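You operate a simulated robot arm through the tools that you are given. There is no shell and no other tool. Be economical: measure what you need, move in short steps, check, and stop when the job is done.

You are at the controls of a simulated robot arm. One attempt, no reset.

TASK
Lower the rickshaw to lock 3 and leave it resting on that lock.
Fine: raise it off lock 4, pull the release lever, lower, push the lever back up, then settle. Where these are worked on the way, their far stop is far enough and under half their travel is too little: release lever.

Only the result counts: the job must be done as asked and must still hold three seconds after the hand-in. Knocking over, shifting, dropping, spilling or breaking anything else fails it.

THE ROBOT
A 6-joint arm with a fingered hand on a trunk, on a base that drives. Base frame: it is fixed to the floor where the robot stands at the start and does not move with it; the origin is under the middle of the robot, x ahead of it, y to its left, z up. Readings come in mm, rad, newtons and seconds.
With the tool pointing down near the work surface it reaches from about 220 to 560 mm from the robot's upright axis, wherever it stands. Its first joint turns from -2.897 to 2.897 rad. Places, roughly: left socket switch [600, -500, 1700]; lift wall switch [700, -300, 1700]; lowering lever [600, 0, 1100]; power switch [600, 0, 1300]; release lever [300, 100, 1200]; right socket switch [600, -600, 1700]; up button [600, 0, 1300]. Payload 3.1 kg.
Tool frame: the origin (TCP) lies between the finger pads and is the grasp point; the fingertips stand 22 mm ahead of it; z points along the fingers, y is the line along which they close. Largest opening 132 mm; the body of the gripper starts 60 mm behind the TCP. The gripper is a hand of 4 fingers: y runs from the thumb to the fingers, the wrist lies at [0, 0, -218] in the tool frame.
Orientation is that of the tool frame in the base frame, as a unit quaternion [x, y, z, w]. With the fingers straight down and closing along the base's y, the tool's x points along the base's -x, its y along +y and its z along -z.

THE INTERFACE
- The arm moves only by the tool drive_tool. Its arguments are lists of equal length, an entry for each row: "offset": the shift along the tool's x, y, z in mm, a list of three; "dr": the turn, a rotation vector about the tool's x, y, z in rad, a list of three. In form: {"offset": [[x, y, z], ...], "dr": [[ax, ay, az], ...]}. A call has 1 to 12 rows; each row is the pose to reach, as a shift and turn from the pose commanded when the call began, along the tool's axes at that moment. A row lasts 0.2 s, in which the tool goes at most 50 mm and 0.15 rad; a call with a longer step from one row to the next is refused whole. Where a pose cannot be reached the arm comes as near as it can. A force on the tool above 50 N (or 10 N above the force at the start of the call, whichever is more), or a blocked arm, ends the call early, and 0.2 s more pass. In this call time passes only in rows, and 0.2 s behind the last. It gives the time, the measured TCP pose, the force on the tool (base axes), the opening and the grip force at its end, in the units of the frame above (readings bear some noise), with the torque about the TCP (base axes, N m) and any sound that the robot's microphone picked up.
- Cameras (640 x 400 px; columns grow to the right, rows downward): "scene" is now at [14.9, 125.1, 1692.7]; the picture's right is [-0.30, -0.95, 0.00], its down [-0.73, 0.23, -0.65] and it looks along [0.62, -0.19, -0.76] (base axes); focal length 287 px, centre (320, 200). "wrist" rides on the gripper at [53, -53, -84] in the tool frame; the picture's right is [0.71, 0.71, 0.00], its down [-0.53, 0.53, -0.67] and it looks along [-0.47, 0.47, 0.74] (tool axes); focal length 247 px, centre (320, 200). There is no depth. A picture from a camera that has moved, and an enlarged one, comes with that camera's place and axes in the base frame and with its lens.
- camera(camera): a new picture of that camera. No time passes.
- raise_lower(by): slides the trunk up (or, below 0, down) by that many mm; the arm and the scene camera ride with it, the base frame stays. It gives what a move gives, with no picture.
- base_move(legs): drives the robot by 1 to 6 legs, each [ahead, left, turn to the left] in mm, mm and rad, along the robot's own axes; the way and the turn of a leg run together, so that a leg with both is an arc; at most 1500 mm and 3.142 rad a leg. The arm and the cameras ride along, it lands a little off, and it stops where it bumps. It gives what a move gives.
- move_fingers(finger1, finger2, finger3, thumb_bend): sets how far each is bent, from 0 (flat) to 100 (curled in); at 30 the hand is open as for a grip, at 70 the pads meet at the TCP. One left out holds its place. A second passes; each finger stops where it meets its share of the squeeze, and holds until it gets a number again. It is the only way to open and close the hand. It gives what a move gives, with no picture; readings hold the bend of each and the force on the fingers (four entries, about 0 where the hand has none), thumb and palm.
- head_to(pan, tilt): turns the head with the scene camera to pan (to the left, within 2.705 rad either way) and tilt (down, from -0.506 to 1.204), counted from straight ahead of the robot. It gives what a move gives.
- zoom(camera, box): a new picture of the part [left, top, right, bottom] of that camera's present view, enlarged. No time passes.
- job_done(): hands the job in; it is judged then, once.

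Go step by step. Nothing tells you exact positions but the pictures and the camera data: compare them with the known pose of the tool, close in by small moves and look again before you grip or let go. The budget is 120 turns and 78 pictures, counting those below and the enlarged ones. Unless the task says otherwise, let go and move clear before handing in, and close with one line.

The tools are called after "Emit:" as a command line: name --argument value ..., lists and objects as JSON in quotes. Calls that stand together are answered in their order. drive_tool: Moves the arm, as the interface text tells. Its arguments: {"type":"object","properties":{"offset":{"type":"array","items":{"type":"array","items":{"type":"number"}}},"dr":{"type":"array","items":{"type":"array","items":{"type":"number"}}}},"required":["offset","dr"]} The other tools are called the same way: raise_lower (by) slides the trunk up or down; move_fingers (finger1, finger2, finger3, thumb_bend) moves the fingers one by one; base_move (legs) drives the base; head_to (pan, tilt) turns the head that bears the scene camera; camera (camera) takes a picture; zoom (camera, box) takes an enlarged picture of a part of a camera's view; job_done () hands the job in.

At the start:

```text
time: 0.0
ee_pos: [302.4, 146.1, 1435.8]
ee_rot: [0.0, 1.0, -0.001, 0.0]
ft_force: [-0.1, 0.3, 0.0]
ft_torque: [0.03, 0.01, 0.01]
width: 131.8
grip_force: 0.1
shape: jaw
bend: [30.0, 30.0, 30.0, 30.0]
finger forces: [0.0, 0.0, 0.0, 0.0, 0.0, 0.0]
trunk travel left (down, up): [-373.0, 12.0]
robot x, y, heading: [-1.7, 1.6, 0.003]
head pan, tilt: [-0.302, 0.869]
```

scene: 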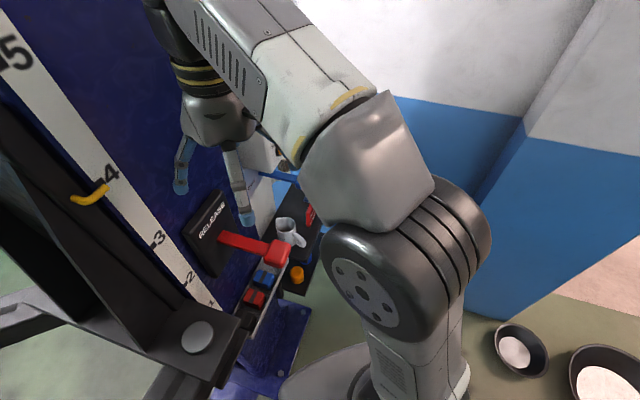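
wrist: 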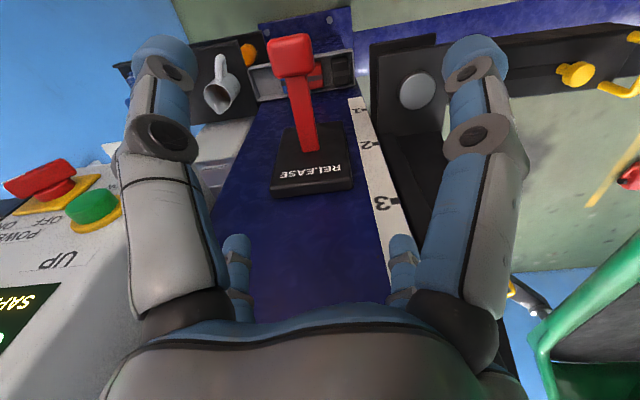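

I see a lift post with lock numbers, a red release lever, and a control box with UP and power controls. I look around to find the rest.

Emit:
head_to --pan 0.0 --tilt 0.4

Emit:
camera --camera "scene"

Emit:
head_to --pan -0.8 --tilt 0.2

Emit:
camera --camera "scene"

Emit:
head_to --pan 0.9 --tilt 0.4

Emit:
camera --camera "scene"

```text
time: 0.9
ee_pos: [304.1, 145.6, 1434.8]
ee_rot: [0.0, 1.0, 0.001, 0.0]
ft_force: [0.3, 0.1, -0.3]
ft_torque: [0.02, 0.0, 0.0]
width: 131.9
grip_force: 0.0
shape: jaw
bend: [30.0, 30.0, 30.0, 30.0]
finger forces: [0.0, 0.0, 0.0, 0.0, 0.0, 0.0]
trunk travel left (down, up): [-373.0, 12.0]
robot x, y, heading: [3.8, -1.6, 0.002]
head pan, tilt: [0.0, 0.4]
```

```text
75 pictures are left
camera scene: at [33.8, 148.0, 1733.2], right [0.0, -1.0, 0.0], down [-0.39, 0.0, -0.92], along [0.92, 0.0, -0.39], focal length 287 px, centre (320, 200)
```

scene: 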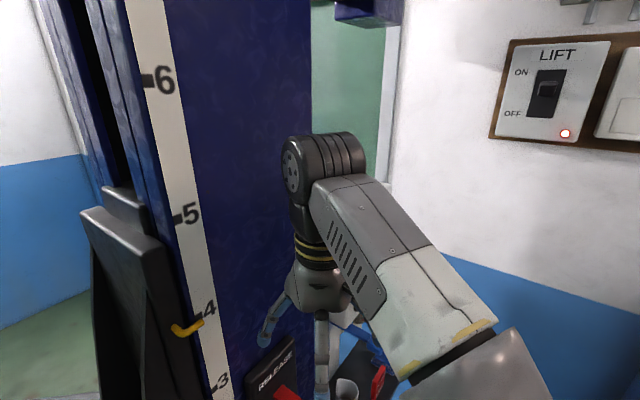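

```text
time: 2.0
ee_pos: [301.4, 146.2, 1434.6]
ee_rot: [0.0, 1.0, 0.0, 0.0]
ft_force: [0.1, -0.5, -0.6]
ft_torque: [-0.04, 0.02, -0.02]
width: 131.9
grip_force: 0.0
shape: jaw
bend: [30.0, 30.0, 30.0, 30.0]
finger forces: [0.1, 0.0, 0.1, 0.0, 0.0, 0.0]
trunk travel left (down, up): [-373.0, 12.0]
robot x, y, heading: [-1.3, -2.4, -0.004]
head pan, tilt: [-0.799, 0.201]
```

```text
74 pictures are left
camera scene: at [6.2, 81.4, 1751.8], right [-0.72, -0.7, 0.0], down [-0.14, 0.14, -0.98], along [0.68, -0.7, -0.2], focal length 287 px, centre (320, 200)
```

scene: 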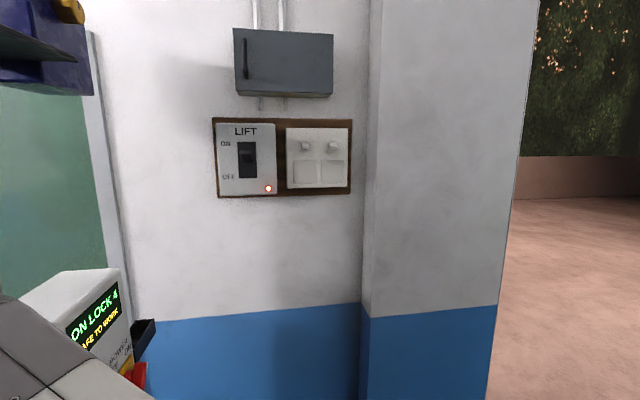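

```text
time: 3.8
ee_pos: [303.0, 144.6, 1435.3]
ee_rot: [0.0, 1.0, 0.0, 0.0]
ft_force: [0.3, -0.2, -0.3]
ft_torque: [-0.04, -0.01, 0.01]
width: 132.1
grip_force: 0.0
shape: jaw
bend: [30.0, 30.0, 30.0, 30.0]
finger forces: [0.0, 0.1, 0.2, 0.0, 0.0, 0.0]
trunk travel left (down, up): [-373.0, 12.0]
robot x, y, heading: [-1.8, -0.8, -0.001]
head pan, tilt: [0.901, 0.4]
```

```text
73 pictures are left
camera scene: at [-1.2, 220.7, 1733.3], right [0.78, -0.62, 0.0], down [-0.24, -0.3, -0.92], along [0.57, 0.72, -0.39], focal length 287 px, centre (320, 200)
```

scene: 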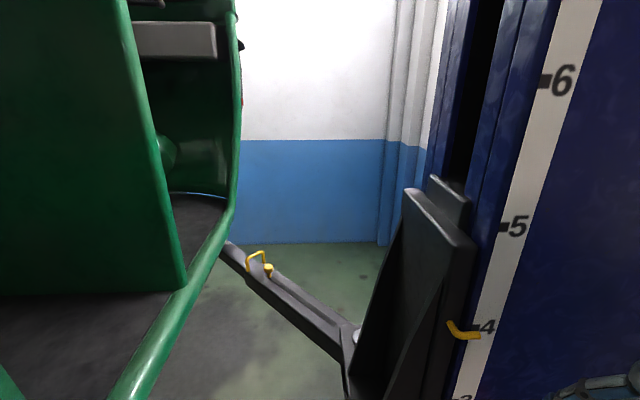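

Mains seems on (display lit). Now I look at the control box and lever more closely.

Emit:
zoom --camera "wrist" --box '[0, 130, 160, 350]'

Emit:
head_to --pan -0.3 --tilt 0.7

Emit:
camera --camera "scene"

Emit:
zoom --camera "wrist" --box '[180, 20, 440, 200]'

```text
1.82 times, centred on (80, 240) of wrist
camera zoom: at [249.5, 92.4, 1518.2], right [-0.71, 0.71, 0.0], down [0.53, 0.53, 0.67], along [0.47, 0.47, -0.74], focal length 449 px, centre (756, 127)
```

zoom: 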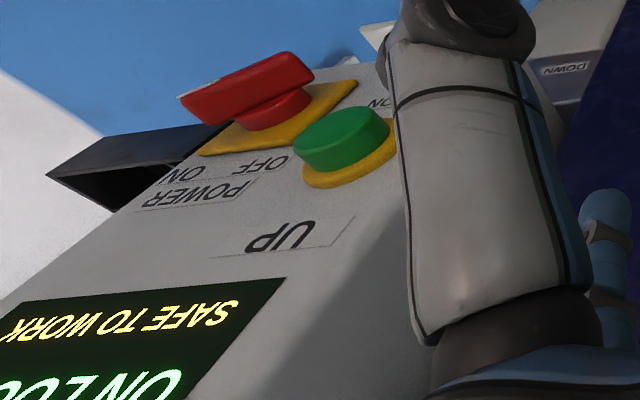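

```text
time: 5.2
ee_pos: [303.8, 145.3, 1434.1]
ee_rot: [0.0, 1.0, 0.0, 0.0]
ft_force: [-0.4, 0.3, -0.1]
ft_torque: [0.04, 0.01, 0.0]
width: 131.9
grip_force: 0.1
shape: jaw
bend: [30.0, 30.0, 30.0, 30.0]
finger forces: [0.0, 0.1, 0.1, 0.0, 0.0, 0.1]
trunk travel left (down, up): [-373.0, 12.0]
robot x, y, heading: [2.2, -0.2, -0.001]
head pan, tilt: [-0.3, 0.7]
```

```text
71 pictures are left
camera scene: at [22.4, 123.1, 1706.4], right [-0.29, -0.96, 0.0], down [-0.62, 0.19, -0.77], along [0.73, -0.23, -0.64], focal length 287 px, centre (320, 200)
```

scene: 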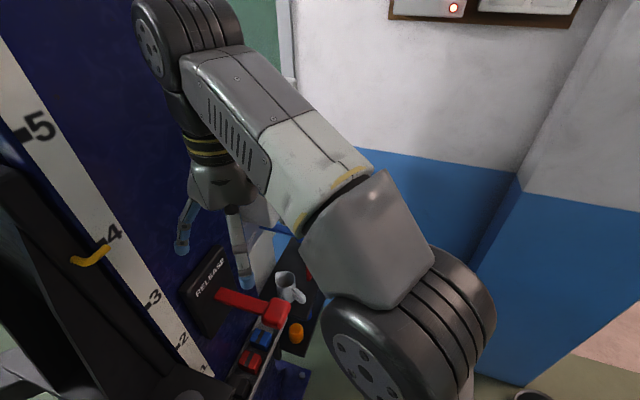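

```text
2.22 times, centred on (310, 110) of wrist
camera zoom: at [249.5, 92.5, 1518.2], right [-0.71, 0.71, 0.0], down [0.53, 0.53, 0.67], along [0.47, 0.47, -0.74], focal length 549 px, centre (342, 400)
```

zoom: 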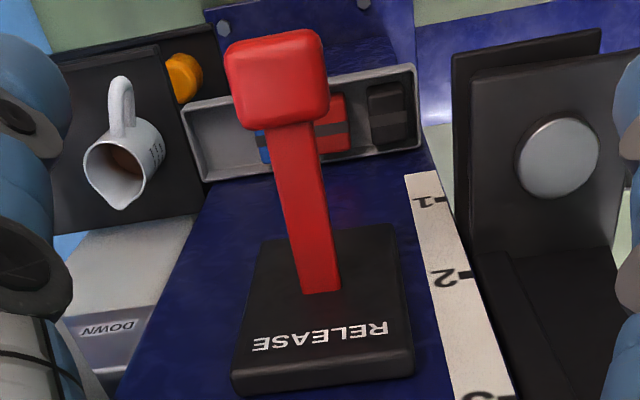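

The release lever knob triangulates to about (320,117,1181) with its base at (402,227,1173). It sticks out along (-0.6,-0.8). I move the hand to the right to view the control box with the wrist camera.

Emit:
drive_tool --offset '[[-15, -42, 0], [-30, -84, -5], [-45, -126, -10], [-60, -168, -15], [-75, -210, -15], [-90, -245, -15]]' --dr '[[0, 0, 0], [0, 0, 0], [0, 0, 0], [0, 0, 0], [0, 0, 0], [0, 0, 0]]'

Emit:
camera --camera "wrist"

Emit:
camera --camera "scene"

```text
time: 6.6
ee_pos: [375.2, -97.6, 1417.0]
ee_rot: [0.0, 1.0, 0.0, 0.002]
ft_force: [0.6, -0.6, 0.0]
ft_torque: [0.02, -0.04, 0.01]
width: 131.8
grip_force: 0.1
shape: jaw
bend: [30.0, 30.0, 30.0, 30.0]
finger forces: [0.1, 0.0, 0.0, 0.0, 0.0, 0.0]
out of reach, approached as far as the arm can: row 3, 4, 5, 6
trunk travel left (down, up): [-373.0, 12.0]
robot x, y, heading: [0.1, 1.4, -0.004]
head pan, tilt: [-0.3, 0.7]
```

```text
69 pictures are left
camera wrist: at [322.1, -150.8, 1500.5], right [-0.71, 0.71, 0.0], down [0.52, 0.53, 0.67], along [0.47, 0.47, -0.74], focal length 247 px, centre (320, 200)
```

wrist: 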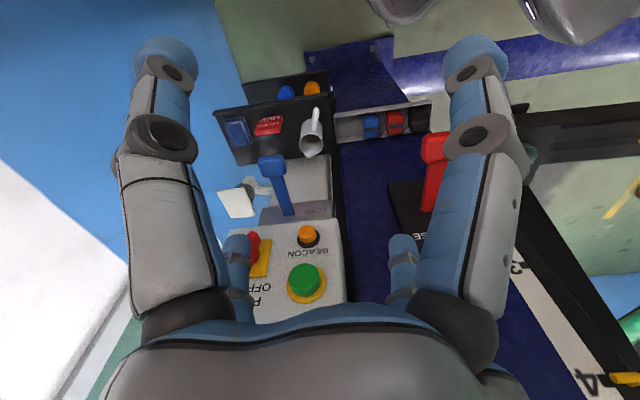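

```text
68 pictures are left
camera scene: at [22.9, 121.7, 1706.5], right [-0.3, -0.96, 0.0], down [-0.62, 0.19, -0.76], along [0.73, -0.23, -0.64], focal length 287 px, centre (320, 200)
```

scene: 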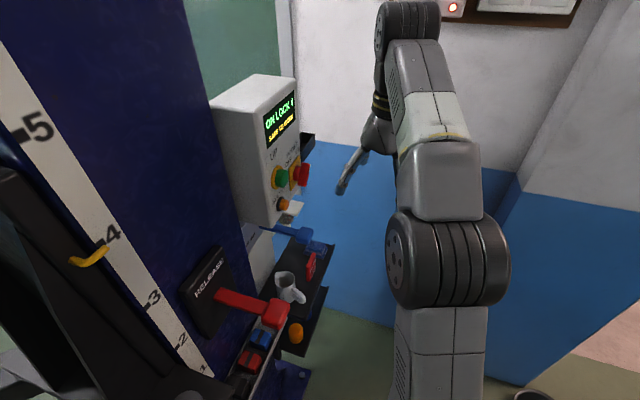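

Emit:
zoom --camera "wrist" --box '[200, 70, 440, 310]'

Emit:
zoom --camera "scene" --box '[170, 70, 350, 250]'

Emit:
zoom --camera "scene" --box '[170, 210, 350, 390]'

```text
1.67 times, centred on (320, 190) of wrist
camera zoom: at [322.1, -150.8, 1500.5], right [-0.71, 0.71, 0.0], down [0.52, 0.53, 0.67], along [0.47, 0.47, -0.74], focal length 412 px, centre (320, 217)
```

zoom: 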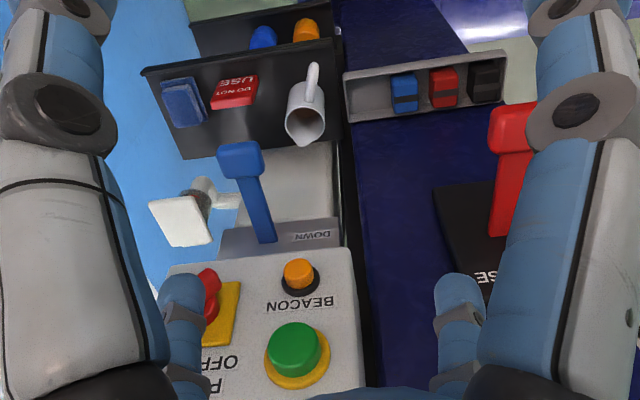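

```text
2.22 times, centred on (260, 160) of scene
camera zoom: at [22.9, 121.7, 1706.5], right [-0.3, -0.96, 0.0], down [-0.62, 0.19, -0.76], along [0.73, -0.23, -0.64], focal length 637 px, centre (453, 289)
```

zoom: 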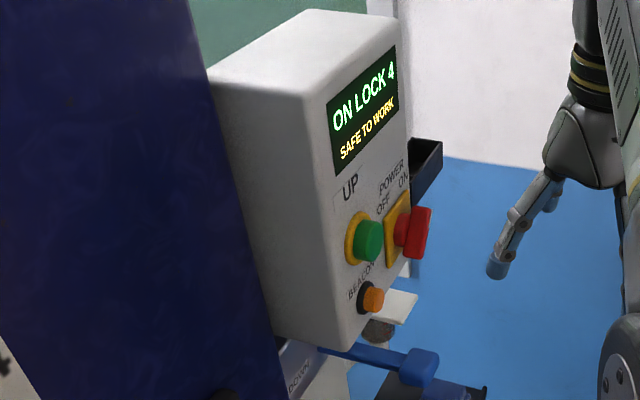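

```text
2.22 times, centred on (260, 300) of scene
camera zoom: at [22.9, 121.7, 1706.5], right [-0.3, -0.96, 0.0], down [-0.62, 0.19, -0.76], along [0.73, -0.23, -0.64], focal length 637 px, centre (453, -22)
```

zoom: 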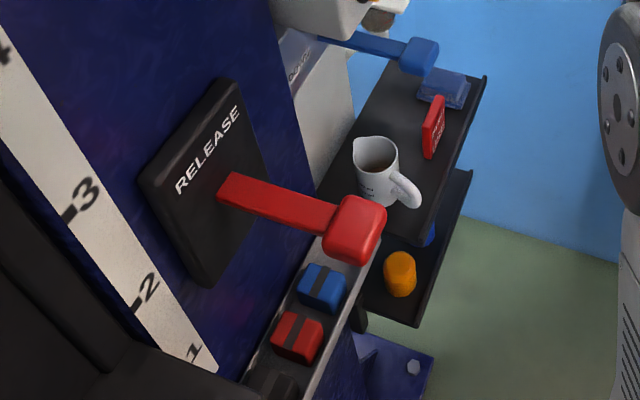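

Controls located: the UP button is near (548,45,1329), the lowering lever knob near (610,-13,1053), and all of them face (-0.59,-0.81). I will drive so the robot stands square to the post.

Emit:
base_move --legs '[[0, -340, 0], [0, 0, 0.94], [75, -100, 0]]'

Emit:
head_to --pan 0.0 --tilt 0.6

Emit:
camera --camera "scene"

```text
time: 12.0
ee_pos: [423.7, -90.9, 1417.7]
ee_rot: [-0.45, 0.893, 0.0, 0.001]
ft_force: [-0.7, -1.0, 0.3]
ft_torque: [0.02, 0.04, -0.01]
width: 132.1
grip_force: 0.1
shape: jaw
bend: [30.0, 30.0, 30.0, 30.0]
finger forces: [0.0, 0.1, 0.1, 0.0, 0.0, 0.0]
trunk travel left (down, up): [-373.0, 12.0]
robot x, y, heading: [125.5, -334.5, 0.934]
head pan, tilt: [-0.3, 0.7]
```

```text
time: 12.8
ee_pos: [424.5, -92.5, 1418.1]
ee_rot: [-0.45, 0.893, 0.0, 0.002]
ft_force: [-0.1, 0.0, 0.9]
ft_torque: [0.02, 0.0, -0.02]
width: 132.0
grip_force: 0.0
shape: jaw
bend: [30.0, 30.0, 30.0, 30.0]
finger forces: [0.1, 0.0, 0.0, 0.1, 0.0, 0.0]
trunk travel left (down, up): [-373.0, 12.0]
robot x, y, heading: [124.5, -335.9, 0.933]
head pan, tilt: [0.0, 0.6]
```

```text
64 pictures are left
camera scene: at [23.9, -224.3, 1715.0], right [0.8, -0.6, 0.0], down [-0.34, -0.45, -0.82], along [0.49, 0.66, -0.57], focal length 287 px, centre (320, 200)
```

scene: 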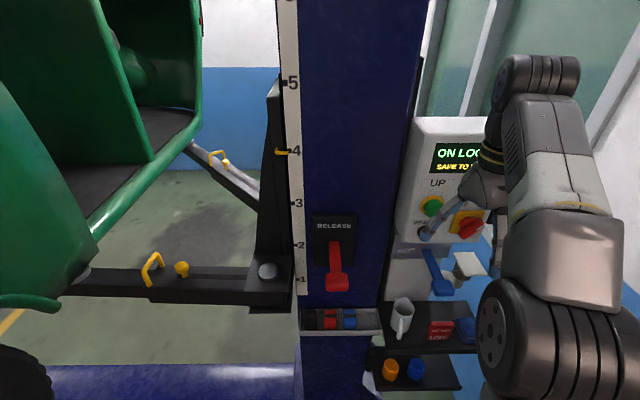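

The view is now square to the post. I turn the hand horizontal, pointing into the post with the thumb up, in front of the UP button. I point with one finger and curl the others.

Emit:
drive_tool --offset '[[-6, -1, 6], [-12, -3, 13], [-19, -4, 19], [-25, -5, 25], [-31, -6, 31], [-37, -8, 38], [-43, -9, 44], [-50, -10, 50], [-56, -12, 57], [-62, -13, 63], [-68, -14, 69], [-75, -15, 75]]' --dr '[[0.086, -0.086, -0.086], [0.172, -0.172, -0.172], [0.258, -0.258, -0.258], [0.344, -0.344, -0.344], [0.43, -0.43, -0.43], [0.516, -0.516, -0.516], [0.602, -0.602, -0.602], [0.688, -0.688, -0.688], [0.774, -0.774, -0.774], [0.86, -0.86, -0.86], [0.946, -0.946, -0.946], [1.032, -1.032, -1.032]]'

Emit:
drive_tool --offset '[[0, 0, 0], [0, 0, 0], [0, 0, 0]]' --dr '[[0.06, -0.06, -0.06], [0.12, -0.12, -0.12], [0.177, -0.177, -0.177]]'

Emit:
move_fingers --finger1 100 --finger2 60 --finger3 100 --thumb_bend 70

Emit:
camera --camera "scene"

Emit:
camera --camera "wrist"

```text
time: 15.4
ee_pos: [439.2, -0.8, 1356.9]
ee_rot: [0.68, -0.366, 0.207, -0.601]
ft_force: [-0.5, 0.6, 0.4]
ft_torque: [-0.02, -0.03, -0.07]
width: 131.9
grip_force: 0.1
shape: jaw
bend: [30.0, 30.0, 30.0, 30.0]
finger forces: [0.0, 0.1, 0.1, 0.0, 0.0, 0.1]
out of reach, approached as far as the arm can: row 10, 11, 12
trunk travel left (down, up): [-373.0, 12.0]
robot x, y, heading: [123.8, -338.7, 0.93]
head pan, tilt: [0.0, 0.6]
```

```text
time: 16.2
ee_pos: [369.4, 40.3, 1374.5]
ee_rot: [0.669, -0.232, 0.232, -0.667]
ft_force: [0.8, -0.8, 0.3]
ft_torque: [0.02, 0.02, -0.01]
width: 131.8
grip_force: 0.1
shape: jaw
bend: [30.0, 30.0, 30.0, 30.0]
finger forces: [0.0, 0.0, 0.1, 0.0, 0.1, 0.0]
out of reach, approached as far as the arm can: row 1, 2, 3
trunk travel left (down, up): [-373.0, 12.0]
robot x, y, heading: [121.6, -334.2, 0.938]
head pan, tilt: [0.0, 0.6]
```

```text
time: 17.2
ee_pos: [370.1, 41.3, 1374.3]
ee_rot: [0.67, -0.232, 0.231, -0.666]
ft_force: [0.1, -0.5, -0.4]
ft_torque: [0.02, 0.0, -0.01]
width: 0.0
grip_force: 0.1
shape: fingers
bend: [74.0, 60.0, 74.0, 69.0]
finger forces: [0.1, 0.0, 0.0, 0.0, 0.0, 0.0]
trunk travel left (down, up): [-373.0, 12.0]
robot x, y, heading: [126.7, -333.2, 0.935]
head pan, tilt: [0.0, 0.6]
```

```text
63 pictures are left
camera scene: at [24.1, -224.2, 1715.0], right [0.8, -0.6, 0.0], down [-0.34, -0.45, -0.83], along [0.49, 0.66, -0.56], focal length 287 px, centre (320, 200)
```

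scene: 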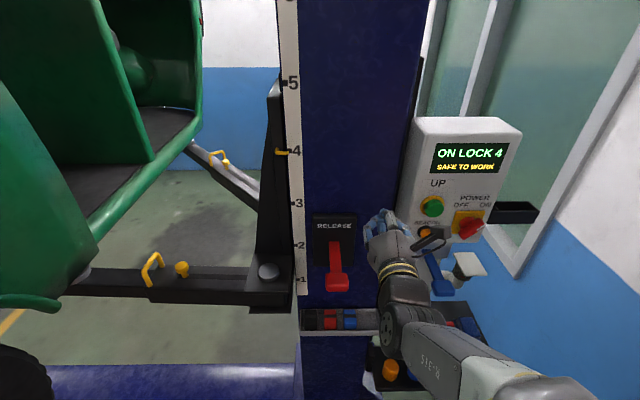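

```text
62 pictures are left
camera wrist: at [360.2, -57.6, 1427.6], right [0.55, -0.44, -0.71], down [-0.83, -0.2, -0.52], along [0.09, 0.88, -0.48], focal length 247 px, centre (320, 200)
```

wrist: 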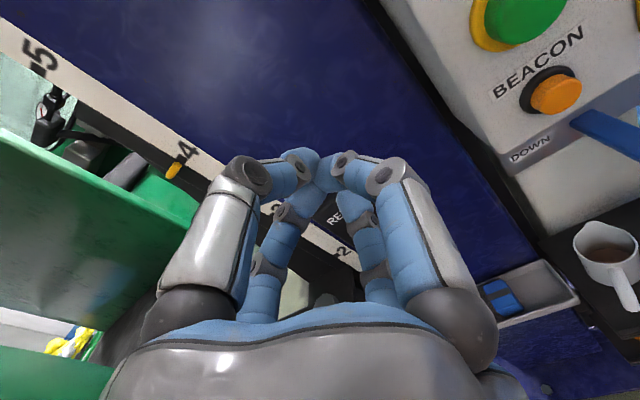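

The hand is horizontal, but the arm settled left of the aim. It is a four-digit claw whose tips pinch together, which suits pressing. I shift it right and down towards the UP button, staying short of it.

Emit:
drive_tool --offset '[[25, 8, 0], [50, 16, 0], [75, 24, 0], [100, 32, 0], [125, 40, 0], [142, 45, 0]]' --dr '[[0, 0, 0], [0, 0, 0], [0, 0, 0], [0, 0, 0], [0, 0, 0], [0, 0, 0]]'

Emit:
camera --camera "scene"

```text
time: 18.6
ee_pos: [358.8, 43.9, 1374.5]
ee_rot: [0.671, -0.223, 0.223, -0.671]
ft_force: [-0.1, -0.3, -0.7]
ft_torque: [0.02, 0.0, -0.01]
width: 0.0
grip_force: 0.0
shape: fingers
bend: [74.0, 60.0, 74.0, 69.0]
finger forces: [0.0, 0.1, 0.0, 0.1, 0.0, 0.1]
out of reach, approached as far as the arm can: row 1, 2, 3, 4, 5, 6
trunk travel left (down, up): [-373.0, 12.0]
robot x, y, heading: [123.7, -332.6, 0.934]
head pan, tilt: [0.0, 0.6]
```

```text
61 pictures are left
camera scene: at [24.1, -224.2, 1715.0], right [0.8, -0.6, 0.0], down [-0.34, -0.45, -0.83], along [0.49, 0.66, -0.56], focal length 287 px, centre (320, 200)
```

scene: 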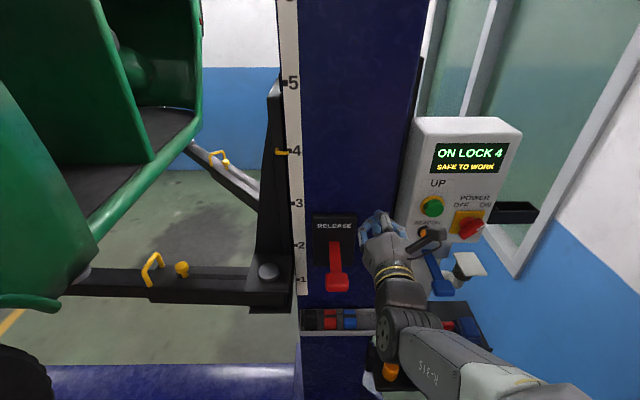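

The arm is at a limit here. I test whether going further out frees it.

Emit:
drive_tool --offset '[[0, 0, 25], [0, 0, 50], [30, 0, 50], [60, 0, 50]]' --dr '[[0, 0, 0], [0, 0, 0], [0, 0, 0], [0, 0, 0]]'

```text
time: 19.6
ee_pos: [381.2, 84.2, 1379.7]
ee_rot: [0.671, -0.223, 0.225, -0.671]
ft_force: [0.6, 0.8, -0.3]
ft_torque: [-0.02, 0.02, -0.02]
width: 0.1
grip_force: 0.0
shape: fingers
bend: [74.0, 60.0, 74.0, 69.0]
finger forces: [0.1, 0.0, 0.0, 0.0, 0.0, 0.1]
out of reach, approached as far as the arm can: row 1, 2, 3, 4
trunk travel left (down, up): [-373.0, 12.0]
robot x, y, heading: [123.4, -336.6, 0.935]
head pan, tilt: [0.0, 0.6]
```

It moves forward but not right. I try rolling the hand back about its own axis to free the wrist.

Emit:
drive_tool --offset '[[0, 0, 0], [0, 0, 0], [0, 0, 0], [0, 0, 0], [0, 0, 0], [25, 0, 0], [50, 0, 0], [75, 0, 0]]' --dr '[[0, 0, 0.15], [0, 0, 0.3], [0, 0, 0.45], [0, 0, 0.6], [0, 0, 0.75], [0, 0, 0.75], [0, 0, 0.75], [0, 0, 0.75]]'

```text
time: 21.4
ee_pos: [381.4, 80.9, 1385.6]
ee_rot: [-0.543, 0.453, 0.038, 0.706]
ft_force: [0.7, 0.0, 0.0]
ft_torque: [0.01, 0.0, 0.0]
width: 0.1
grip_force: 0.1
shape: fingers
bend: [74.0, 60.0, 74.0, 69.0]
finger forces: [0.0, 0.0, 0.1, 0.0, 0.0, 0.0]
out of reach, approached as far as the arm can: row 6, 7, 8
trunk travel left (down, up): [-373.0, 12.0]
robot x, y, heading: [121.3, -333.4, 0.932]
head pan, tilt: [0.0, 0.6]
```

Roll isn't the limit either. I test vertical arm motion, since the base can provide the sideways travel.

Emit:
drive_tool --offset '[[14, 15, 0], [27, 29, 0], [41, 44, 0], [55, 58, 0], [68, 73, 0]]' --dr '[[0, 0, 0], [0, 0, 0], [0, 0, 0], [0, 0, 0], [0, 0, 0]]'

```text
time: 22.6
ee_pos: [366.5, 88.6, 1288.7]
ee_rot: [-0.542, 0.454, 0.036, 0.707]
ft_force: [0.0, 0.9, -0.3]
ft_torque: [0.01, -0.01, -0.02]
width: 0.1
grip_force: 0.1
shape: fingers
bend: [74.0, 60.0, 74.0, 69.0]
finger forces: [0.1, 0.1, 0.1, 0.0, 0.0, 0.1]
out of reach, approached as far as the arm can: row 1, 2, 3, 4, 5
trunk travel left (down, up): [-373.0, 12.0]
robot x, y, heading: [123.3, -332.6, 0.933]
head pan, tilt: [0.0, 0.6]
```

Vertical and forward motion is fine, but sideways is limited, so I drive the base right to line up with the UP button.

Emit:
base_move --legs '[[0, -180, 0]]'

Emit:
camera --camera "scene"

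Emit:
camera --camera "wrist"

```text
time: 24.1
ee_pos: [509.6, -17.5, 1289.2]
ee_rot: [-0.541, 0.454, 0.037, 0.707]
ft_force: [0.3, -0.5, 0.5]
ft_torque: [0.02, -0.01, 0.04]
width: 0.0
grip_force: 0.0
shape: fingers
bend: [74.0, 60.0, 74.0, 69.0]
finger forces: [0.1, 0.0, 0.1, 0.0, 0.0, 0.1]
trunk travel left (down, up): [-373.0, 12.0]
robot x, y, heading: [266.5, -442.6, 0.93]
head pan, tilt: [0.0, 0.6]
```

```text
60 pictures are left
camera scene: at [168.5, -331.2, 1715.1], right [0.8, -0.59, 0.0], down [-0.34, -0.45, -0.83], along [0.49, 0.66, -0.56], focal length 287 px, centre (320, 200)
```

scene: 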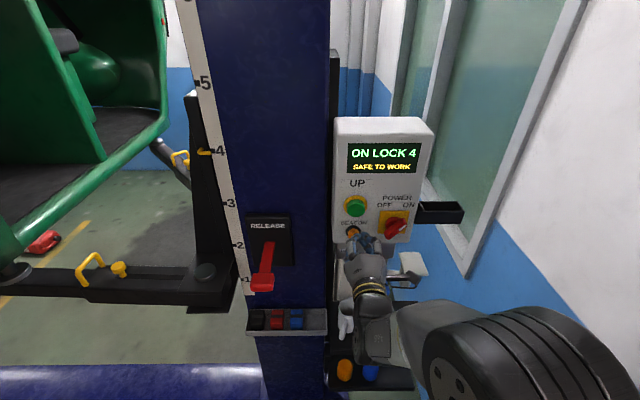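

```text
59 pictures are left
camera wrist: at [519.7, -129.6, 1291.1], right [0.03, -0.02, -1.0], down [-1.0, -0.09, -0.03], along [-0.09, 1.0, -0.02], focal length 247 px, centre (320, 200)
```

wrist: 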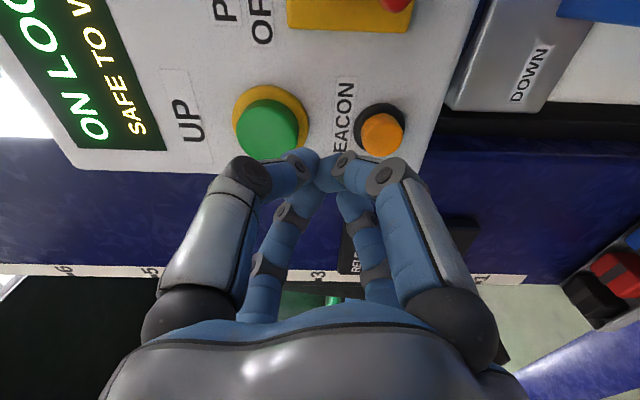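

The claw tip sits just in front of and below the UP button. I raise it 41 mm, shift slightly left and come close.

Emit:
drive_tool --offset '[[-16, -13, 0], [-32.7, -25.6, 0], [-32.7, -25.6, 15], [-32.7, -25.6, 30]]' --dr '[[0, 0, 0], [0, 0, 0], [0, 0, 0], [0, 0, 0]]'

Emit:
camera --camera "wrist"

Emit:
camera --camera "scene"

```text
time: 25.1
ee_pos: [522.2, 11.6, 1329.0]
ee_rot: [-0.542, 0.454, 0.037, 0.706]
ft_force: [-0.2, 0.0, -0.7]
ft_torque: [0.02, -0.05, 0.02]
width: 0.4
grip_force: 0.0
shape: fingers
bend: [74.0, 60.0, 74.0, 69.0]
finger forces: [0.1, 0.1, 0.1, 0.0, 0.1, 0.0]
trunk travel left (down, up): [-373.0, 12.0]
robot x, y, heading: [268.1, -442.4, 0.933]
head pan, tilt: [0.0, 0.6]
```

```text
58 pictures are left
camera wrist: at [532.2, -100.8, 1331.9], right [0.03, -0.02, -1.0], down [-1.0, -0.09, -0.03], along [-0.09, 1.0, -0.02], focal length 247 px, centre (320, 200)
```

wrist: 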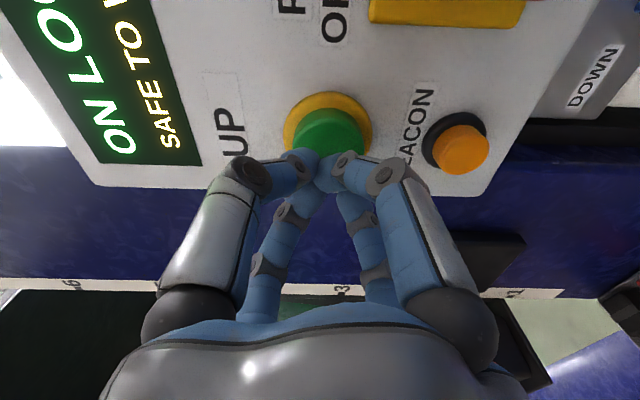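

```text
57 pictures are left
camera scene: at [168.0, -330.5, 1715.0], right [0.8, -0.6, 0.0], down [-0.34, -0.45, -0.82], along [0.49, 0.66, -0.57], focal length 287 px, centre (320, 200)
```

scene: 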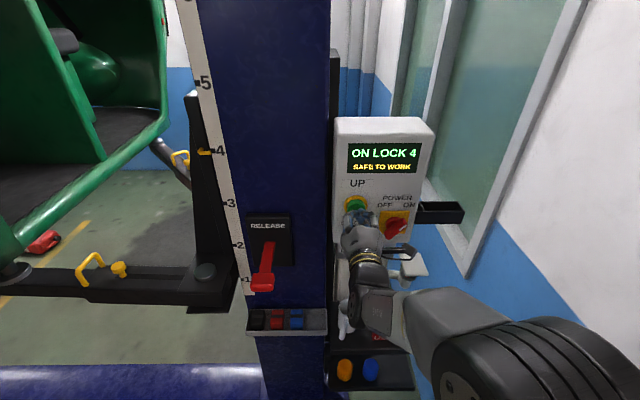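

The tip is centred on the green button and about 20 mm away. I press gently.

Emit:
drive_tool --offset '[[0, 0, 8], [0, 0, 14], [0, 0, 18], [0, 0, 22], [0, 0, 26], [0, 0, 29], [0, 0, 32]]' --dr '[[0, 0, 0], [0, 0, 0], [0, 0, 0], [0, 0, 0], [0, 0, 0], [0, 0, 0], [0, 0, 0]]'

Emit:
camera --camera "scene"

```text
time: 26.7
ee_pos: [536.1, 28.3, 1329.6]
ee_rot: [-0.543, 0.453, 0.036, 0.706]
ft_force: [-24.5, -32.4, -15.8]
ft_torque: [-0.9, 0.41, 0.59]
width: 0.1
grip_force: 19.5
shape: fingers
bend: [74.0, 54.0, 74.0, 69.0]
finger forces: [0.0, 38.2, 0.0, 0.1, 0.0, 0.0]
trunk travel left (down, up): [-373.0, 12.0]
robot x, y, heading: [267.8, -439.1, 0.929]
head pan, tilt: [0.0, 0.6]
heard: click
```

```text
56 pictures are left
camera scene: at [160.4, -339.9, 1715.1], right [0.8, -0.59, 0.0], down [-0.33, -0.45, -0.83], along [0.49, 0.67, -0.56], focal length 287 px, centre (320, 200)
```

scene: 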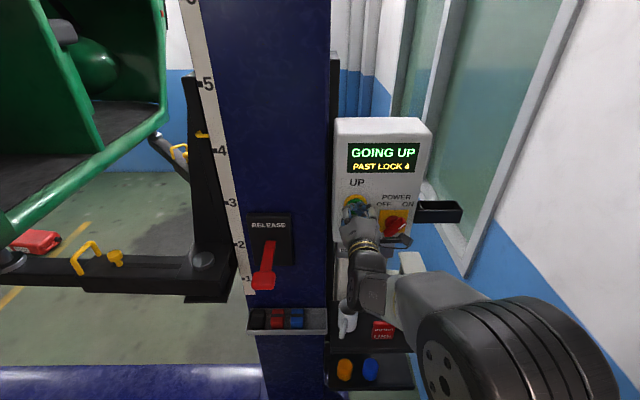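

It goes up and is already past lock 4. I release the button now.

Emit:
drive_tool --offset '[[0, 0, -40], [0, 0, -70]]' --dr '[[0, 0, 0], [0, 0, 0]]'

Emit:
camera --camera "scene"

```text
time: 27.3
ee_pos: [498.5, -22.0, 1331.5]
ee_rot: [-0.54, 0.453, 0.037, 0.708]
ft_force: [-1.1, -0.4, -0.3]
ft_torque: [0.01, 0.01, 0.01]
width: 0.1
grip_force: 0.1
shape: fingers
bend: [74.0, 60.0, 74.0, 69.0]
finger forces: [0.0, 0.1, 0.0, 0.0, 0.0, 0.0]
trunk travel left (down, up): [-373.0, 12.0]
robot x, y, heading: [266.1, -440.1, 0.933]
head pan, tilt: [0.0, 0.6]
```

```text
55 pictures are left
camera scene: at [166.0, -333.4, 1715.1], right [0.8, -0.6, 0.0], down [-0.34, -0.45, -0.83], along [0.49, 0.66, -0.56], focal length 287 px, centre (320, 200)
```

scene: 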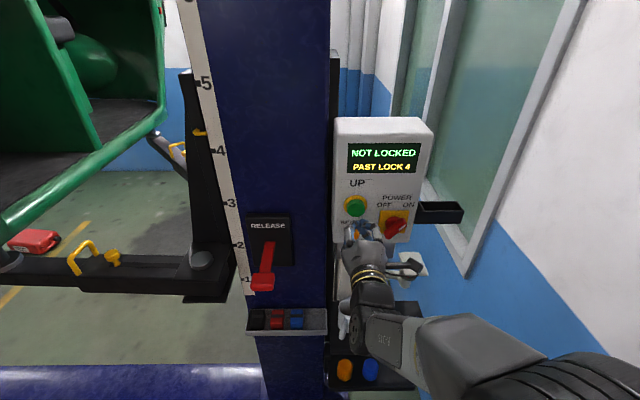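

The display reads "NOT LOCKED / PAST LOCK 4". Next is the release lever, so I drive left with the hand high to line up with its knob.

Emit:
base_move --legs '[[0, 226, 0]]'

Emit:
camera --camera "scene"

Emit:
camera --camera "wrist"

```text
time: 29.1
ee_pos: [315.3, 116.9, 1328.8]
ee_rot: [-0.542, 0.453, 0.037, 0.707]
ft_force: [0.3, 0.1, -0.4]
ft_torque: [0.0, -0.01, -0.01]
width: 0.0
grip_force: 0.1
shape: fingers
bend: [74.0, 60.0, 74.0, 69.0]
finger forces: [0.0, 0.0, 0.1, 0.1, 0.1, 0.0]
trunk travel left (down, up): [-373.0, 12.0]
robot x, y, heading: [87.4, -303.4, 0.936]
head pan, tilt: [0.0, 0.6]
```

```text
54 pictures are left
camera scene: at [-15.9, -195.1, 1715.0], right [0.8, -0.59, 0.0], down [-0.34, -0.45, -0.83], along [0.49, 0.66, -0.56], focal length 287 px, centre (320, 200)
```

scene: 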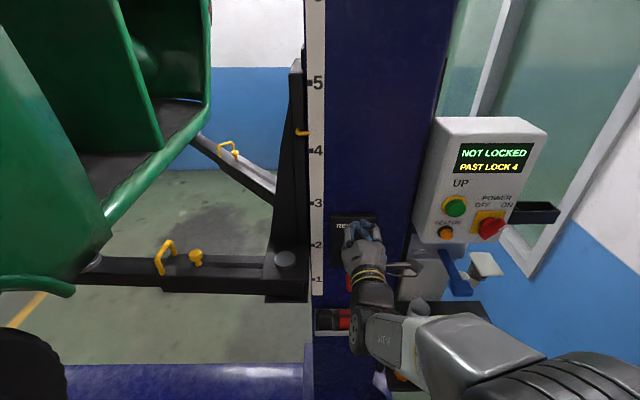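

```text
53 pictures are left
camera wrist: at [324.5, 4.5, 1332.0], right [0.03, -0.02, -1.0], down [-1.0, -0.09, -0.03], along [-0.09, 1.0, -0.02], focal length 247 px, centre (320, 200)
```

wrist: 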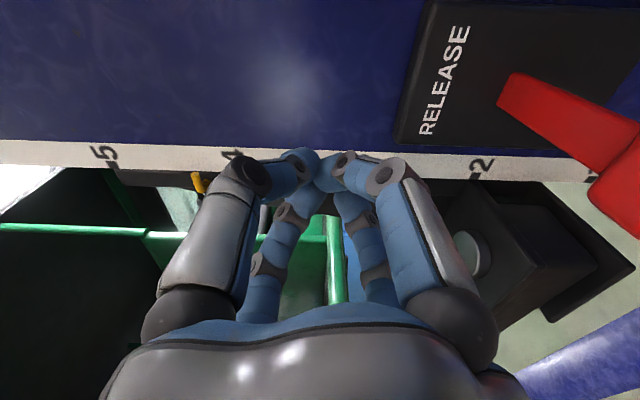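

The hand is in line with the lever knob and about 140 mm above it. I lower the trunk, then push down with the arm.

Emit:
raise_lower --by -90

Emit:
camera --camera "wrist"

Emit:
camera --camera "scene"

```text
time: 30.3
ee_pos: [316.0, 116.2, 1238.3]
ee_rot: [-0.542, 0.453, 0.038, 0.707]
ft_force: [0.1, -0.2, -0.5]
ft_torque: [-0.01, -0.01, -0.03]
width: 0.1
grip_force: 0.0
shape: fingers
bend: [74.0, 60.0, 74.0, 69.0]
finger forces: [0.0, 0.0, 0.0, 0.0, 0.0, 0.0]
trunk travel left (down, up): [-283.0, 102.0]
robot x, y, heading: [85.5, -307.3, 0.94]
head pan, tilt: [0.0, 0.6]
```

```text
52 pictures are left
camera wrist: at [324.9, 4.1, 1241.0], right [0.03, -0.02, -1.0], down [-1.0, -0.09, -0.03], along [-0.09, 1.0, -0.02], focal length 247 px, centre (320, 200)
```

wrist: 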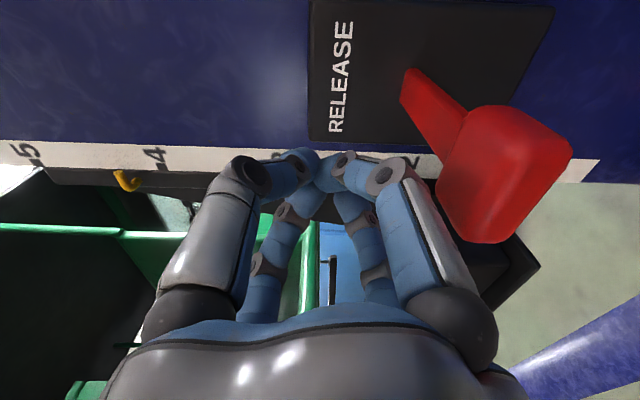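

```text
51 pictures are left
camera scene: at [-15.4, -195.6, 1624.0], right [0.8, -0.59, 0.0], down [-0.34, -0.45, -0.83], along [0.49, 0.66, -0.56], focal length 287 px, centre (320, 200)
```

scene: 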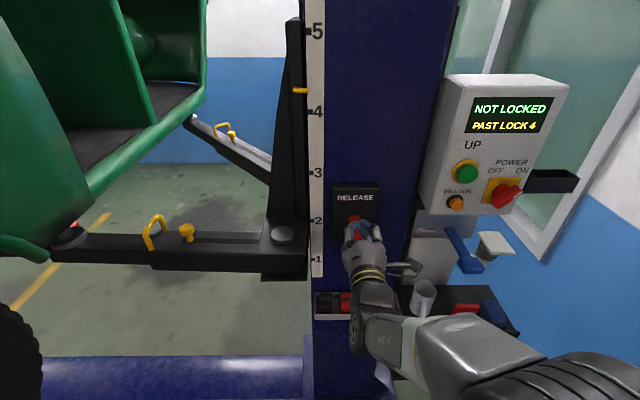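

The knob's top face is near z 1178, and the tip at 1238 is above it. I push down along the lever's arc.

Emit:
drive_tool --offset '[[13.6, 14.6, 0], [27.3, 29.2, 0], [34.1, 36.5, 0], [41, 43.9, 1], [47.7, 51.2, 2], [54.6, 58.5, 4], [61.4, 65.8, 7], [68.2, 73.1, 11], [75, 80.4, 16], [81.8, 87.7, 22]]' --dr '[[0, 0, 0], [0, 0, 0], [0, 0, 0], [0, 0, 0], [0, 0, 0], [0, 0, 0], [0, 0, 0], [0, 0, 0], [0, 0, 0], [0, 0, 0]]'

Emit:
camera --camera "wrist"

Emit:
camera --camera "scene"

```text
time: 32.5
ee_pos: [327.9, 135.0, 1119.6]
ee_rot: [-0.54, 0.456, 0.034, 0.706]
ft_force: [0.2, 0.2, -0.5]
ft_torque: [-0.02, 0.02, 0.04]
width: 0.0
grip_force: 0.1
shape: fingers
bend: [74.0, 60.0, 74.0, 69.0]
finger forces: [0.0, 0.0, 0.1, 0.0, 0.1, 0.0]
trunk travel left (down, up): [-283.0, 102.0]
robot x, y, heading: [89.6, -303.4, 0.939]
head pan, tilt: [0.0, 0.6]
```

```text
50 pictures are left
camera wrist: at [337.1, 22.7, 1120.9], right [0.03, -0.02, -1.0], down [-1.0, -0.08, -0.03], along [-0.08, 1.0, -0.02], focal length 247 px, centre (320, 200)
```

wrist: 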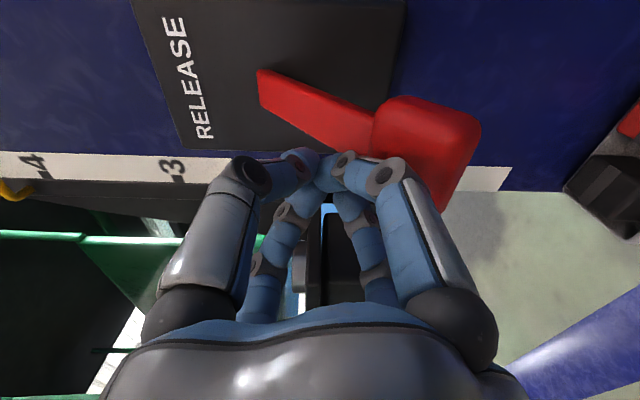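

```text
49 pictures are left
camera scene: at [-15.3, -195.0, 1624.4], right [0.8, -0.59, 0.0], down [-0.34, -0.45, -0.82], along [0.49, 0.66, -0.57], focal length 287 px, centre (320, 200)
```

scene: 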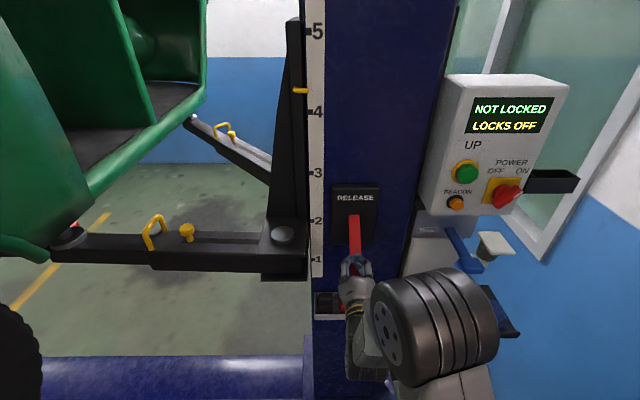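

"LOCKS OFF" is shown. I push on towards the lever's stop.

Emit:
drive_tool --offset '[[6.8, 7.3, 5], [13.6, 14.6, 11], [20.5, 21.9, 18], [27.3, 29.2, 26], [34.1, 36.5, 34]]' --dr '[[0, 0, 0], [0, 0, 0], [0, 0, 0], [0, 0, 0], [0, 0, 0]]'

Emit:
camera --camera "wrist"

```text
time: 33.3
ee_pos: [326.9, 145.7, 1105.4]
ee_rot: [-0.53, 0.446, 0.04, 0.721]
ft_force: [-17.9, -19.2, 23.4]
ft_torque: [0.0, 0.35, 0.22]
width: 0.1
grip_force: 27.0
shape: fingers
bend: [75.0, 74.0, 76.0, 69.0]
finger forces: [0.5, 53.6, 0.0, 0.0, 0.0, 0.0]
out of reach, approached as far as the arm can: row 2, 3
trunk travel left (down, up): [-283.0, 102.0]
robot x, y, heading: [84.0, -307.4, 0.935]
head pan, tilt: [0.0, 0.6]
stopped in row 3: the force on the tool passed its limit (the readings are from after the stop); the commanded pose is now the measured one
```

```text
48 pictures are left
camera wrist: at [336.6, 33.5, 1104.3], right [0.05, 0.02, -1.0], down [-0.99, -0.09, -0.05], along [-0.09, 1.0, 0.01], focal length 247 px, centre (320, 200)
```

wrist: 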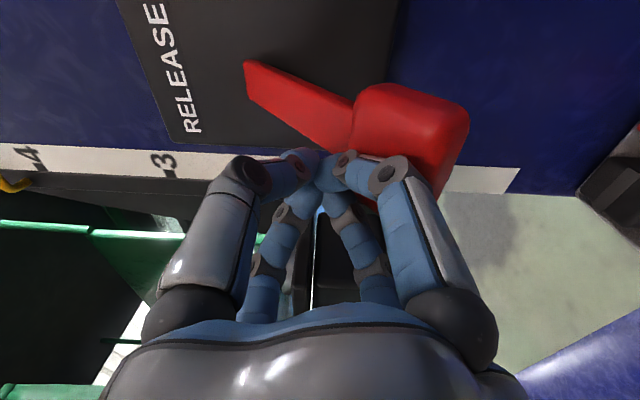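

The lever is at its stop with locks off. I back away and raise the hand, then line up with the blue lowering lever.

Emit:
drive_tool --offset '[[0, 0, -25], [0, 0, -50], [0, 0, -75]]' --dr '[[0, 0, 0], [0, 0, 0], [0, 0, 0]]'

Emit:
raise_lower --by 100

Emit:
camera --camera "scene"

```text
time: 34.1
ee_pos: [286.5, 90.0, 1096.9]
ee_rot: [-0.534, 0.45, 0.037, 0.714]
ft_force: [-0.3, 0.0, 0.1]
ft_torque: [0.0, 0.0, -0.01]
width: 0.0
grip_force: 0.1
shape: fingers
bend: [76.0, 60.0, 76.0, 69.0]
finger forces: [0.0, 0.0, 0.1, 0.0, 0.0, 0.0]
trunk travel left (down, up): [-283.0, 102.0]
robot x, y, heading: [81.9, -304.6, 0.937]
head pan, tilt: [0.0, 0.6]
```

```text
time: 35.4
ee_pos: [287.8, 90.5, 1199.2]
ee_rot: [-0.535, 0.45, 0.037, 0.715]
ft_force: [0.5, -0.4, -0.4]
ft_torque: [0.02, 0.0, 0.01]
width: 0.2
grip_force: 0.2
shape: fingers
bend: [76.0, 60.0, 76.0, 69.0]
finger forces: [0.0, 0.0, 0.1, 0.1, 0.0, 0.0]
trunk travel left (down, up): [-383.0, 2.0]
robot x, y, heading: [80.2, -308.9, 0.934]
head pan, tilt: [0.0, 0.6]
```

```text
47 pictures are left
camera scene: at [-15.9, -195.8, 1725.3], right [0.81, -0.59, 0.0], down [-0.34, -0.45, -0.83], along [0.49, 0.66, -0.56], focal length 287 px, centre (320, 200)
```

scene: 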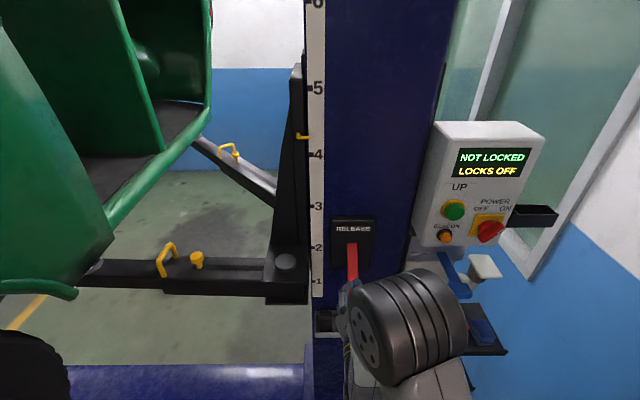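

The locks stay off. I bring the arm back up to its comfortable posture, then shift and turn the base right so the hand points at the lowering lever from the left, keeping clear of the wall.

Emit:
drive_tool --offset '[[-17, -18, 0], [-34, -36, 0], [-51, -54, 0], [-68, -73, 0], [-89, -95, 0]]' --dr '[[0, 0, 0], [0, 0, 0], [0, 0, 0], [0, 0, 0], [0, 0, 0]]'

Emit:
base_move --legs '[[0, -77, 0], [0, 0, -0.5]]'

Emit:
head_to --pan 0.3 --tilt 0.7

Emit:
camera --camera "scene"

Emit:
camera --camera "wrist"

```text
time: 36.6
ee_pos: [284.2, 87.7, 1327.9]
ee_rot: [-0.534, 0.45, 0.037, 0.715]
ft_force: [0.3, 0.9, 0.1]
ft_torque: [-0.01, 0.0, -0.03]
width: 0.0
grip_force: 0.0
shape: fingers
bend: [76.0, 60.0, 76.0, 69.0]
finger forces: [0.0, 0.1, 0.0, 0.0, 0.0, 0.1]
out of reach, approached as far as the arm can: row 2, 3, 4
trunk travel left (down, up): [-383.0, 2.0]
robot x, y, heading: [84.8, -307.4, 0.937]
head pan, tilt: [0.0, 0.6]
```

```text
time: 39.1
ee_pos: [511.4, -100.1, 1327.7]
ee_rot: [-0.406, 0.568, -0.141, 0.702]
ft_force: [0.1, 0.8, -0.9]
ft_torque: [0.01, -0.02, -0.01]
width: 0.1
grip_force: 0.0
shape: fingers
bend: [76.0, 60.0, 76.0, 69.0]
finger forces: [0.0, 0.0, 0.1, 0.0, 0.1, 0.0]
trunk travel left (down, up): [-383.0, 2.0]
robot x, y, heading: [147.8, -354.4, 0.439]
head pan, tilt: [0.0, 0.6]
```

```text
time: 39.9
ee_pos: [512.2, -100.8, 1328.2]
ee_rot: [-0.407, 0.568, -0.14, 0.702]
ft_force: [-0.6, 0.4, -0.5]
ft_torque: [0.0, 0.02, -0.03]
width: 0.0
grip_force: 0.0
shape: fingers
bend: [76.0, 60.0, 76.0, 69.0]
finger forces: [0.1, 0.0, 0.0, 0.1, 0.0, 0.0]
trunk travel left (down, up): [-383.0, 2.0]
robot x, y, heading: [143.7, -352.1, 0.437]
head pan, tilt: [0.3, 0.7]
```

```text
46 pictures are left
camera scene: at [94.6, -186.6, 1716.0], right [0.67, -0.74, 0.0], down [-0.48, -0.43, -0.77], along [0.57, 0.51, -0.64], focal length 287 px, centre (320, 200)
```

scene: 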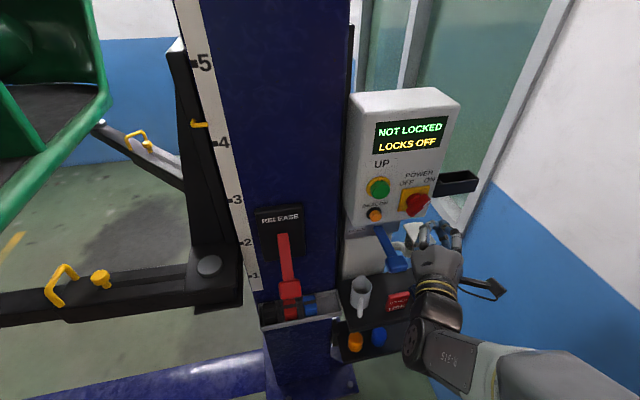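

```text
45 pictures are left
camera wrist: at [466.1, -204.1, 1327.4], right [0.04, -0.02, -1.0], down [-0.91, 0.4, -0.04], along [0.4, 0.91, 0.0], focal length 247 px, centre (320, 200)
```

wrist: 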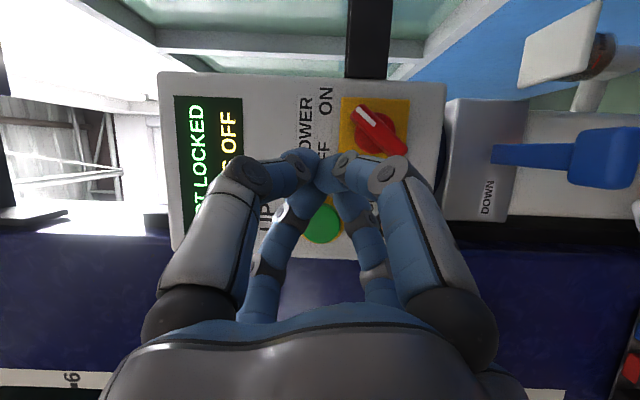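

The lowering knob is near (602,-21,1075). I lower the trunk so the hand sits just above knob height, still in front of it, and look.

Emit:
raise_lower --by -180

Emit:
camera --camera "wrist"

Emit:
camera --camera "scene"

```text
time: 41.9
ee_pos: [511.9, -101.5, 1148.2]
ee_rot: [-0.405, 0.569, -0.141, 0.702]
ft_force: [-0.4, -0.4, 0.0]
ft_torque: [-0.02, -0.01, 0.0]
width: 0.0
grip_force: 0.1
shape: fingers
bend: [76.0, 60.0, 76.0, 69.0]
finger forces: [0.0, 0.1, 0.0, 0.2, 0.0, 0.1]
trunk travel left (down, up): [-203.0, 182.0]
robot x, y, heading: [147.6, -352.9, 0.433]
head pan, tilt: [0.3, 0.7]
```

```text
44 pictures are left
camera wrist: at [466.1, -204.1, 1147.7], right [0.04, -0.02, -1.0], down [-0.91, 0.4, -0.04], along [0.4, 0.91, 0.0], focal length 247 px, centre (320, 200)
```

wrist: 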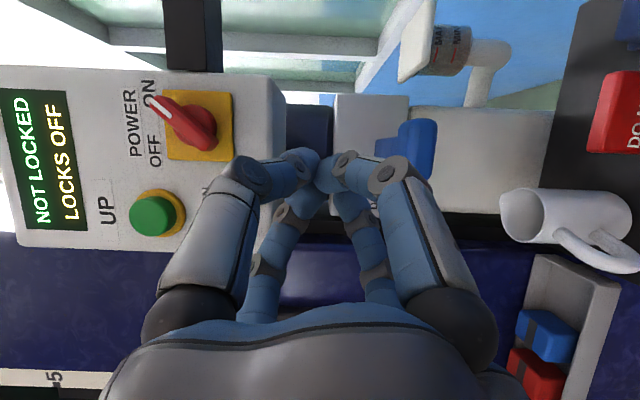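

```text
43 pictures are left
camera scene: at [94.5, -186.5, 1536.2], right [0.67, -0.74, 0.0], down [-0.48, -0.43, -0.76], along [0.57, 0.51, -0.64], focal length 287 px, centre (320, 200)
```

scene: 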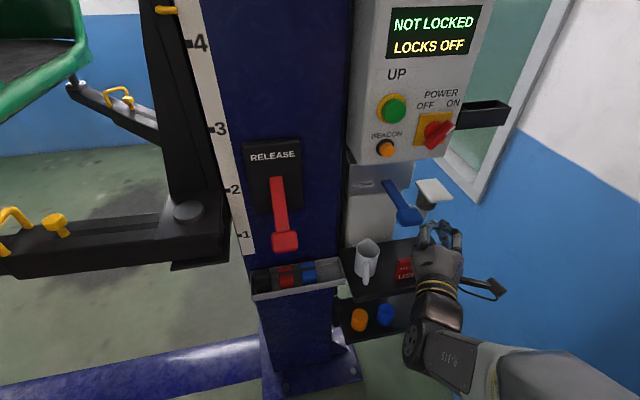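

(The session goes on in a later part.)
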